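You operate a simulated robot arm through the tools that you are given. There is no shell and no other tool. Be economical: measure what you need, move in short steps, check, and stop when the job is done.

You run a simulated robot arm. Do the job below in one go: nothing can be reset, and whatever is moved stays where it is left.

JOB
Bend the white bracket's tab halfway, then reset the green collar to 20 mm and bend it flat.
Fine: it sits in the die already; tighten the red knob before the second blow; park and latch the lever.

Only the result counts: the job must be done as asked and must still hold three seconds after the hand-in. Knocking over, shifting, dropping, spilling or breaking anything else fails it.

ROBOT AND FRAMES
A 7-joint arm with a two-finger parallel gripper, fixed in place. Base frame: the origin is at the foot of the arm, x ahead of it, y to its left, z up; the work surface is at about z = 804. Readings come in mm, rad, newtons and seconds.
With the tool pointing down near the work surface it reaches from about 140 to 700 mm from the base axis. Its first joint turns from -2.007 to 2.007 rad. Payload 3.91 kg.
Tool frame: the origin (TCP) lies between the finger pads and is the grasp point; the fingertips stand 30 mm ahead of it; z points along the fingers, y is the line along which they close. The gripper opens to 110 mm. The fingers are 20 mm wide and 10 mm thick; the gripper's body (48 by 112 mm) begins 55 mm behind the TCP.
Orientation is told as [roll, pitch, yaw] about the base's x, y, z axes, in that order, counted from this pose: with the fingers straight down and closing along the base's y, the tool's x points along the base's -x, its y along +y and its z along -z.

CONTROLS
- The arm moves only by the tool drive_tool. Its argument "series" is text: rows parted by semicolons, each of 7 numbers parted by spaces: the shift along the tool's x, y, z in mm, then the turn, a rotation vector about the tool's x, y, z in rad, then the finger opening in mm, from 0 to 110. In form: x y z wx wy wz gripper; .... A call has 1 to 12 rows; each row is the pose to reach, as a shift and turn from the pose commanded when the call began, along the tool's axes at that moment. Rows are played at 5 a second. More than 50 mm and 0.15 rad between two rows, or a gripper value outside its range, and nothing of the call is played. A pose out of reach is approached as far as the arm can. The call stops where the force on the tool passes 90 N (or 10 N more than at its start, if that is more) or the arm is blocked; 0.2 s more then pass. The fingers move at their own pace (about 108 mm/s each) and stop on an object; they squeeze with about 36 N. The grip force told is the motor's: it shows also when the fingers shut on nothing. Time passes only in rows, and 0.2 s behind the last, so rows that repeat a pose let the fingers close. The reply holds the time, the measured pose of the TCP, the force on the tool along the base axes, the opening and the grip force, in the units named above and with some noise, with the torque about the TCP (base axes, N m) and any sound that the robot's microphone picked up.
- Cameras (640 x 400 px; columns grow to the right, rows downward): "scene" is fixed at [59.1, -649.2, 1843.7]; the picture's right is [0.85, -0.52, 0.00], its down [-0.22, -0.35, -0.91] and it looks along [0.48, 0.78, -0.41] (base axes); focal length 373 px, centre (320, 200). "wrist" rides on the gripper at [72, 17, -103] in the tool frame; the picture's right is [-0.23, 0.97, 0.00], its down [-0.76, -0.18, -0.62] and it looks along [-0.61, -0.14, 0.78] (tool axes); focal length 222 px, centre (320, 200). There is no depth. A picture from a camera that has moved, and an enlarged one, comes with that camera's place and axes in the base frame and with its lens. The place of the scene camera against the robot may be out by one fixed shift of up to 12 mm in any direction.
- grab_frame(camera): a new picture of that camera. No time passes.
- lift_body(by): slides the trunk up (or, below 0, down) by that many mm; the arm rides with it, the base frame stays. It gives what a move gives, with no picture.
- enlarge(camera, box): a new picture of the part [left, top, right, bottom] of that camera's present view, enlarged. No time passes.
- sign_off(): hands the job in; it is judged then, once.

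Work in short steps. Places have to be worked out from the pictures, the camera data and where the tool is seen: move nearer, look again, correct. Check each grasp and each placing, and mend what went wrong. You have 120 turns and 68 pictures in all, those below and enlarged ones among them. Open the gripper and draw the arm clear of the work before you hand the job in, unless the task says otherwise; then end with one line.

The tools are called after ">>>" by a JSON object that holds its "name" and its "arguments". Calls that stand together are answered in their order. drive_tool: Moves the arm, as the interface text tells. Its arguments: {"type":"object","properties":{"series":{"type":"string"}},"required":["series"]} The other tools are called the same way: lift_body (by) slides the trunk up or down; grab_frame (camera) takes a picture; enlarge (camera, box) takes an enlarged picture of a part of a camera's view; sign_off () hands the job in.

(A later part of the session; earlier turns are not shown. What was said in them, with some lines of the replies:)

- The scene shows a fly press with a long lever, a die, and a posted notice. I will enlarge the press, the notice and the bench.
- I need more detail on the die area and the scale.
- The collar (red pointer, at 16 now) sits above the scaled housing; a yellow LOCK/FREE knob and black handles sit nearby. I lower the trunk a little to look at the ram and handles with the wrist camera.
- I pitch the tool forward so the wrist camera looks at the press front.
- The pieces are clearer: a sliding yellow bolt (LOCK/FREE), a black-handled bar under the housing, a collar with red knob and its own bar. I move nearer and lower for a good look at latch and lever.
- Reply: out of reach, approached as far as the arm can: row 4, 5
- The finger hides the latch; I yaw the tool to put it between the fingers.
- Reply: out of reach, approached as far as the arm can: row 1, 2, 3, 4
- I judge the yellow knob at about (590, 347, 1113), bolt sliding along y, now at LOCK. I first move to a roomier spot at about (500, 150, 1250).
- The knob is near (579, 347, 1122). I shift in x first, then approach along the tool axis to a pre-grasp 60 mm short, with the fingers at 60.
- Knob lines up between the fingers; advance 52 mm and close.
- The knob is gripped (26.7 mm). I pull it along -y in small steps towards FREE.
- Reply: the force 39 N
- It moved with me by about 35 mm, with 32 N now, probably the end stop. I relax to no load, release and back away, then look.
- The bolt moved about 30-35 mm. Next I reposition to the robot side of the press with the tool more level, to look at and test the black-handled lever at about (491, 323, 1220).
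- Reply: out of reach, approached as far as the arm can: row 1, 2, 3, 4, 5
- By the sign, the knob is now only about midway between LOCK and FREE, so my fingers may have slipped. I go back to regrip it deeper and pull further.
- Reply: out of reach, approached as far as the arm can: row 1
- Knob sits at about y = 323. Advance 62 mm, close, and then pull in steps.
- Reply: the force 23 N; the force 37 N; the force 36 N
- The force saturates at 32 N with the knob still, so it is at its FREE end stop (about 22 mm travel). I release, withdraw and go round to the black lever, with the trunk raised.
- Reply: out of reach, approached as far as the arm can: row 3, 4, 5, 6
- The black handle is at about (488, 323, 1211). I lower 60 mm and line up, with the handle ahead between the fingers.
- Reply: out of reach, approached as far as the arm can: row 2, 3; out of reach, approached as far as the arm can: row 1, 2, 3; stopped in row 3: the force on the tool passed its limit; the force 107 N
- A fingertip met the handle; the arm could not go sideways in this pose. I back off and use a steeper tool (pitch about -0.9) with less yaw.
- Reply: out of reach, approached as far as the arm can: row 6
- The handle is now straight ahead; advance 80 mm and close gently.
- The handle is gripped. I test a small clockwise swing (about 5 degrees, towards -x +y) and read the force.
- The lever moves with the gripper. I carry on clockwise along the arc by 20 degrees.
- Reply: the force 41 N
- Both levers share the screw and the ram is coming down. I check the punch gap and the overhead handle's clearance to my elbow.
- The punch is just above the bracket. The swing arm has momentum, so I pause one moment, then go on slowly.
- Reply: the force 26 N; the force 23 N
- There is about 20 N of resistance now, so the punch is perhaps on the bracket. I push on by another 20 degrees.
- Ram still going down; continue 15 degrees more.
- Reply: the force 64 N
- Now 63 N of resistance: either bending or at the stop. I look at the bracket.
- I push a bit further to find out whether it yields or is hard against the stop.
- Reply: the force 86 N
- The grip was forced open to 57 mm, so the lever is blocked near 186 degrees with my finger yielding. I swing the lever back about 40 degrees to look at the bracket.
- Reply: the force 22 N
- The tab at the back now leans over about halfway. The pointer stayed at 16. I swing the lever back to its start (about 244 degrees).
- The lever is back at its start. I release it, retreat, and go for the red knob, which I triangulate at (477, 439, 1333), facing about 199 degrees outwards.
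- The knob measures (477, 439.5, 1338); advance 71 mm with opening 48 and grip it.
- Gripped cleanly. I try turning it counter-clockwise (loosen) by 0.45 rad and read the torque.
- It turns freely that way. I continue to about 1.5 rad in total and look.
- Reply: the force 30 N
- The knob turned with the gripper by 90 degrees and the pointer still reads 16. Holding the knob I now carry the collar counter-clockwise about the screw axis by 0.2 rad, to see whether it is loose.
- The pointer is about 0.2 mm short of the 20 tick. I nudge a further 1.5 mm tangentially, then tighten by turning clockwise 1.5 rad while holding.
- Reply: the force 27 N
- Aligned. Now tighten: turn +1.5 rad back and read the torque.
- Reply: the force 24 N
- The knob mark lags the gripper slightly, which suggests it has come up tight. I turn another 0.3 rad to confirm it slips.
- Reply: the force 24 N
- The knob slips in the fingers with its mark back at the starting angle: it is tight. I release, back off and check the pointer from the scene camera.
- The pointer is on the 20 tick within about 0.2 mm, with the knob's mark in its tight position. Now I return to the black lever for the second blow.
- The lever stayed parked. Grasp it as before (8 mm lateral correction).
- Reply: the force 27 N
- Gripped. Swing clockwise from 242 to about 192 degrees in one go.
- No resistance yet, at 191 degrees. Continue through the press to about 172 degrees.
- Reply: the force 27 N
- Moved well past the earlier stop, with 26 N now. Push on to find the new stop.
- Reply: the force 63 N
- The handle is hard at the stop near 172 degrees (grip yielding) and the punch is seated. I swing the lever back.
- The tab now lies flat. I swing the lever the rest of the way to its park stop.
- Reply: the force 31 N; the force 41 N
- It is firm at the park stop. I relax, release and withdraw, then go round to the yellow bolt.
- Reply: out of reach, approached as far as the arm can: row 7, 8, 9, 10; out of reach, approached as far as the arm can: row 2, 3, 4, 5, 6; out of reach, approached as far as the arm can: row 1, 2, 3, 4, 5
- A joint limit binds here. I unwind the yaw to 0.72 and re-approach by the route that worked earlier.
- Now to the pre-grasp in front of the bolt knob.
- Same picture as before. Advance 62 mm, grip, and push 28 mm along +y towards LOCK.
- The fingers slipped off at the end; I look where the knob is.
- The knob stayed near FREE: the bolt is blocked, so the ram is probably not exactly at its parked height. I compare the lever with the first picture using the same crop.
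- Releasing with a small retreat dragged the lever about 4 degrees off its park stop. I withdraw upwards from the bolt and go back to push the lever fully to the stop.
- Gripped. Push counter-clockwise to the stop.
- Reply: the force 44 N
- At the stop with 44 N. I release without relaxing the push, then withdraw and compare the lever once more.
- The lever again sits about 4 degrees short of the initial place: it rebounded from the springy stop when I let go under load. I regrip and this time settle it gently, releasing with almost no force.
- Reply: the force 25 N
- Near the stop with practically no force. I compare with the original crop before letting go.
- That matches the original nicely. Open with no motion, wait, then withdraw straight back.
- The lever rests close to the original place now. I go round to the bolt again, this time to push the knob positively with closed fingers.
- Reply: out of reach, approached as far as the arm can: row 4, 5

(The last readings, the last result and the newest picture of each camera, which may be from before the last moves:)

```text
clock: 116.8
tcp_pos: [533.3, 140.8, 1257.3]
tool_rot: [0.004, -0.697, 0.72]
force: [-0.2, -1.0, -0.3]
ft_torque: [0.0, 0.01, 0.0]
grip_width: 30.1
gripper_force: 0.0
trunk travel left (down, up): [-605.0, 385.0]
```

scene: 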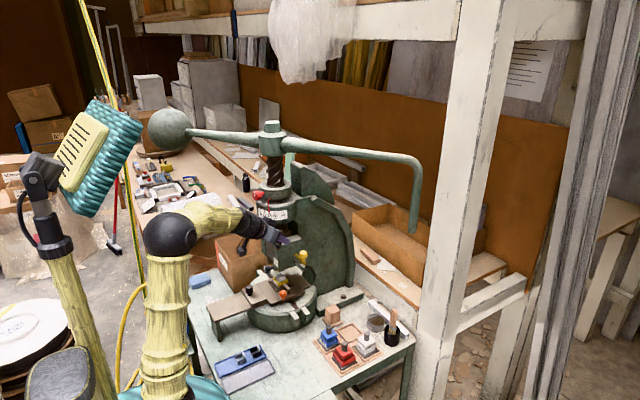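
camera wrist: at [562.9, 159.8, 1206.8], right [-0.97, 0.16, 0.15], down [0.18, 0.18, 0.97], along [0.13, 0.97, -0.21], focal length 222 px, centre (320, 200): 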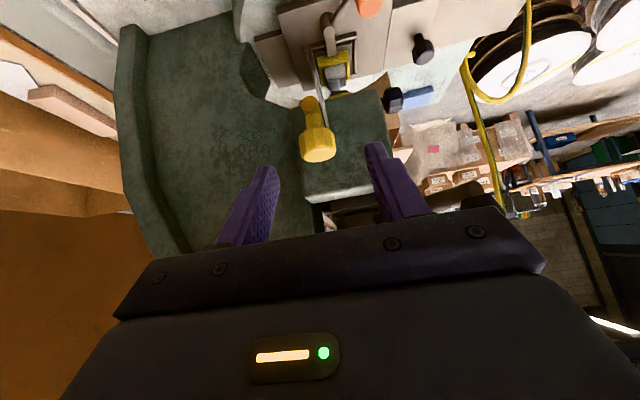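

>>> {"name": "drive_tool", "arguments": {"series": "-2 -6 9 -0.092 0 -0.109 10; -4 -12 18 -0.184 0 -0.218 10; -6 -18 28 -0.276 0 -0.327 10; -8 -23 37 -0.368 0 -0.437 10; -8 -23 46 -0.46 0 -0.546 10; -8 -23 55 -0.551 0 -0.655 0; -8 -23 55 -0.551 0 -0.655 0"}}

```text
clock: 118.4
tcp_pos: [579.2, 152.1, 1221.9]
tool_rot: [0.003, -0.702, 1.579]
force: [-0.4, 0.7, 0.7]
ft_torque: [-0.02, 0.0, -0.02]
grip_width: 0.0
gripper_force: 35.7
trunk travel left (down, up): [-605.0, 385.0]
```

Move the closed fingertips just in front of the knob.

>>> {"name": "drive_tool", "arguments": {"series": "-11 -1 35 0 0 0 0; -22 -1 70 0 0 0 0; -34 -1 105 0 0 0 0; -45 -1 139 0 0 0 0; -45 -1 139 0 0 0 0"}}

>>> {"name": "drive_tool", "arguments": {"series": "-7.6 0 6.4 0 0 0 0; -15.3 0 12.9 0 0 0 0; -19 0 16 0 0 0 0; -23 0 19.3 0 0 0 0; -23 0 19.3 0 0 0 0"}}

```text
clock: 119.6
tcp_pos: [579.5, 275.1, 1145.5]
tool_rot: [0.006, -0.701, 1.577]
force: [0.2, -0.1, -0.2]
ft_torque: [0.0, 0.01, 0.0]
grip_width: 0.0
gripper_force: 36.5
trunk travel left (down, up): [-605.0, 385.0]
```

```text
clock: 120.8
tcp_pos: [580.7, 303.1, 1144.3]
tool_rot: [0.004, -0.701, 1.577]
force: [-1.8, -10.9, 1.1]
ft_torque: [-0.19, 0.07, 0.07]
grip_width: 0.1
gripper_force: 35.8
trunk travel left (down, up): [-605.0, 385.0]
```

>>> {"name": "drive_tool", "arguments": {"series": "-3.8 0 3.2 0 0 0 0; -7.6 0 6.4 0 0 0 0; -7.6 0 6.4 0 0 0 0"}}

```text
clock: 121.6
tcp_pos: [580.7, 305.0, 1144.3]
tool_rot: [0.006, -0.696, 1.573]
force: [-13.5, -52.0, -8.6]
ft_torque: [-1.1, 0.27, 0.37]
grip_width: 0.3
gripper_force: 35.8
trunk travel left (down, up): [-605.0, 385.0]
```

By the geometry the knob face moved from 309 to 332 mm, and it now stops hard: LOCK. I withdraw and look.

>>> {"name": "drive_tool", "arguments": {"series": "7.6 0 -6.4 0 0 0 0; 25 0 -30 0 0 0 0; 25 0 -70 0 0 0 0; 25 0 -110 0 0 0 20; 25 0 -110 0 0 0 20"}}

>>> {"name": "enlarge", "arguments": {"camera": "wrist", "box": [240, 60, 400, 220]}}

```text
clock: 122.8
tcp_pos: [578.8, 226.9, 1213.4]
tool_rot: [0.004, -0.702, 1.578]
force: [-0.1, 0.0, -0.7]
ft_torque: [0.02, 0.02, 0.02]
grip_width: 20.0
gripper_force: 0.0
trunk travel left (down, up): [-605.0, 385.0]
```

```text
2.50 times, centred on (320, 140) of wrist
camera zoom: at [563.4, 103.8, 1246.5], right [-0.97, 0.16, 0.15], down [0.18, 0.18, 0.97], along [0.13, 0.97, -0.21], focal length 555 px, centre (320, 350)
```

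zoom: 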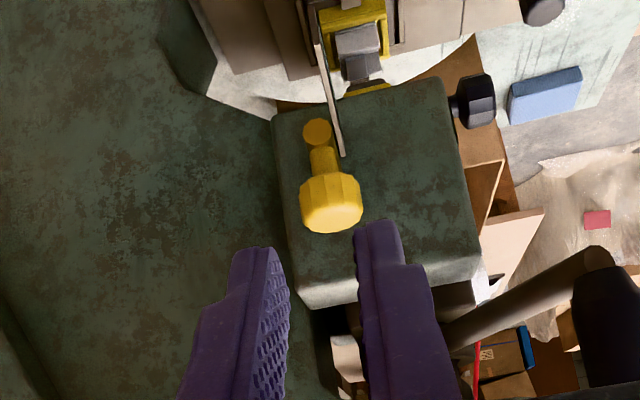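

The knob is back at LOCK. I draw the arm clear with the gripper open.

>>> {"name": "lift_body", "arguments": {"by": 85}}

>>> {"name": "drive_tool", "arguments": {"series": "10 20 -10 0.092 0 0.109 80; 20 50 -20 0.184 0 0.218 80; 30 85 -30 0.276 0 0.327 80; 35 120 -35 0.368 0 0.437 100; 40 160 -35 0.46 0 0.546 110; 44 199 -35 0.552 0 0.656 110; 44 199 -35 0.552 0 0.656 110"}}

>>> {"name": "enlarge", "arguments": {"camera": "scene", "box": [230, 170, 420, 300]}}

```text
clock: 124.0
tcp_pos: [579.2, 225.8, 1298.3]
tool_rot: [0.004, -0.701, 1.579]
force: [0.4, -0.2, -0.4]
ft_torque: [-0.01, 0.01, 0.0]
grip_width: 19.9
gripper_force: 0.1
trunk travel left (down, up): [-690.0, 300.0]
```

```text
clock: 125.6
tcp_pos: [381.8, 167.5, 1296.4]
tool_rot: [0.006, -0.699, 0.716]
force: [0.0, 0.9, 0.0]
ft_torque: [-0.02, -0.02, -0.01]
grip_width: 109.9
gripper_force: 0.1
trunk travel left (down, up): [-690.0, 300.0]
```

```text
3.08 times, centred on (325, 235) of scene
camera zoom: at [59.1, -649.2, 1843.7], right [0.85, -0.52, 0.0], down [-0.22, -0.35, -0.91], along [0.48, 0.78, -0.41], focal length 1149 px, centre (305, 92)
```

zoom: 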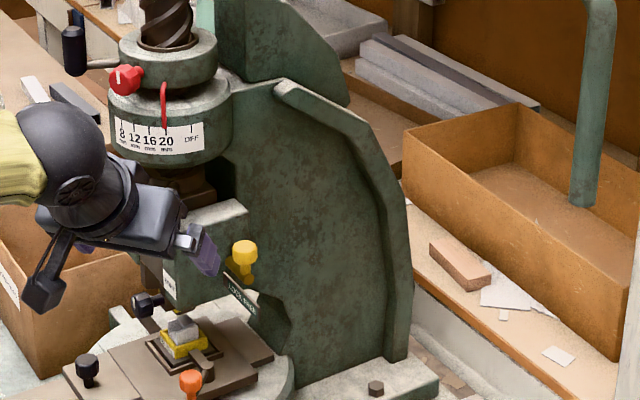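

The pointer is at 20, the bolt knob is exactly where it first stood at LOCK, the lever is parked, and the arm is clear with the gripper open. I hand it in.

>>> {"name": "sign_off", "arguments": {}}

```text
The job is handed in.
```

I bent the tab halfway with the collar at 16 mm, reset the collar to 20 mm, tightened the red knob, bent the tab flat, then parked and latched the lever. Both bends, the 20 mm setting (within about 0.2 mm) and the bolt at LOCK were judged from pictures only. The lever rests about 1.5 degrees short of where it first stood.
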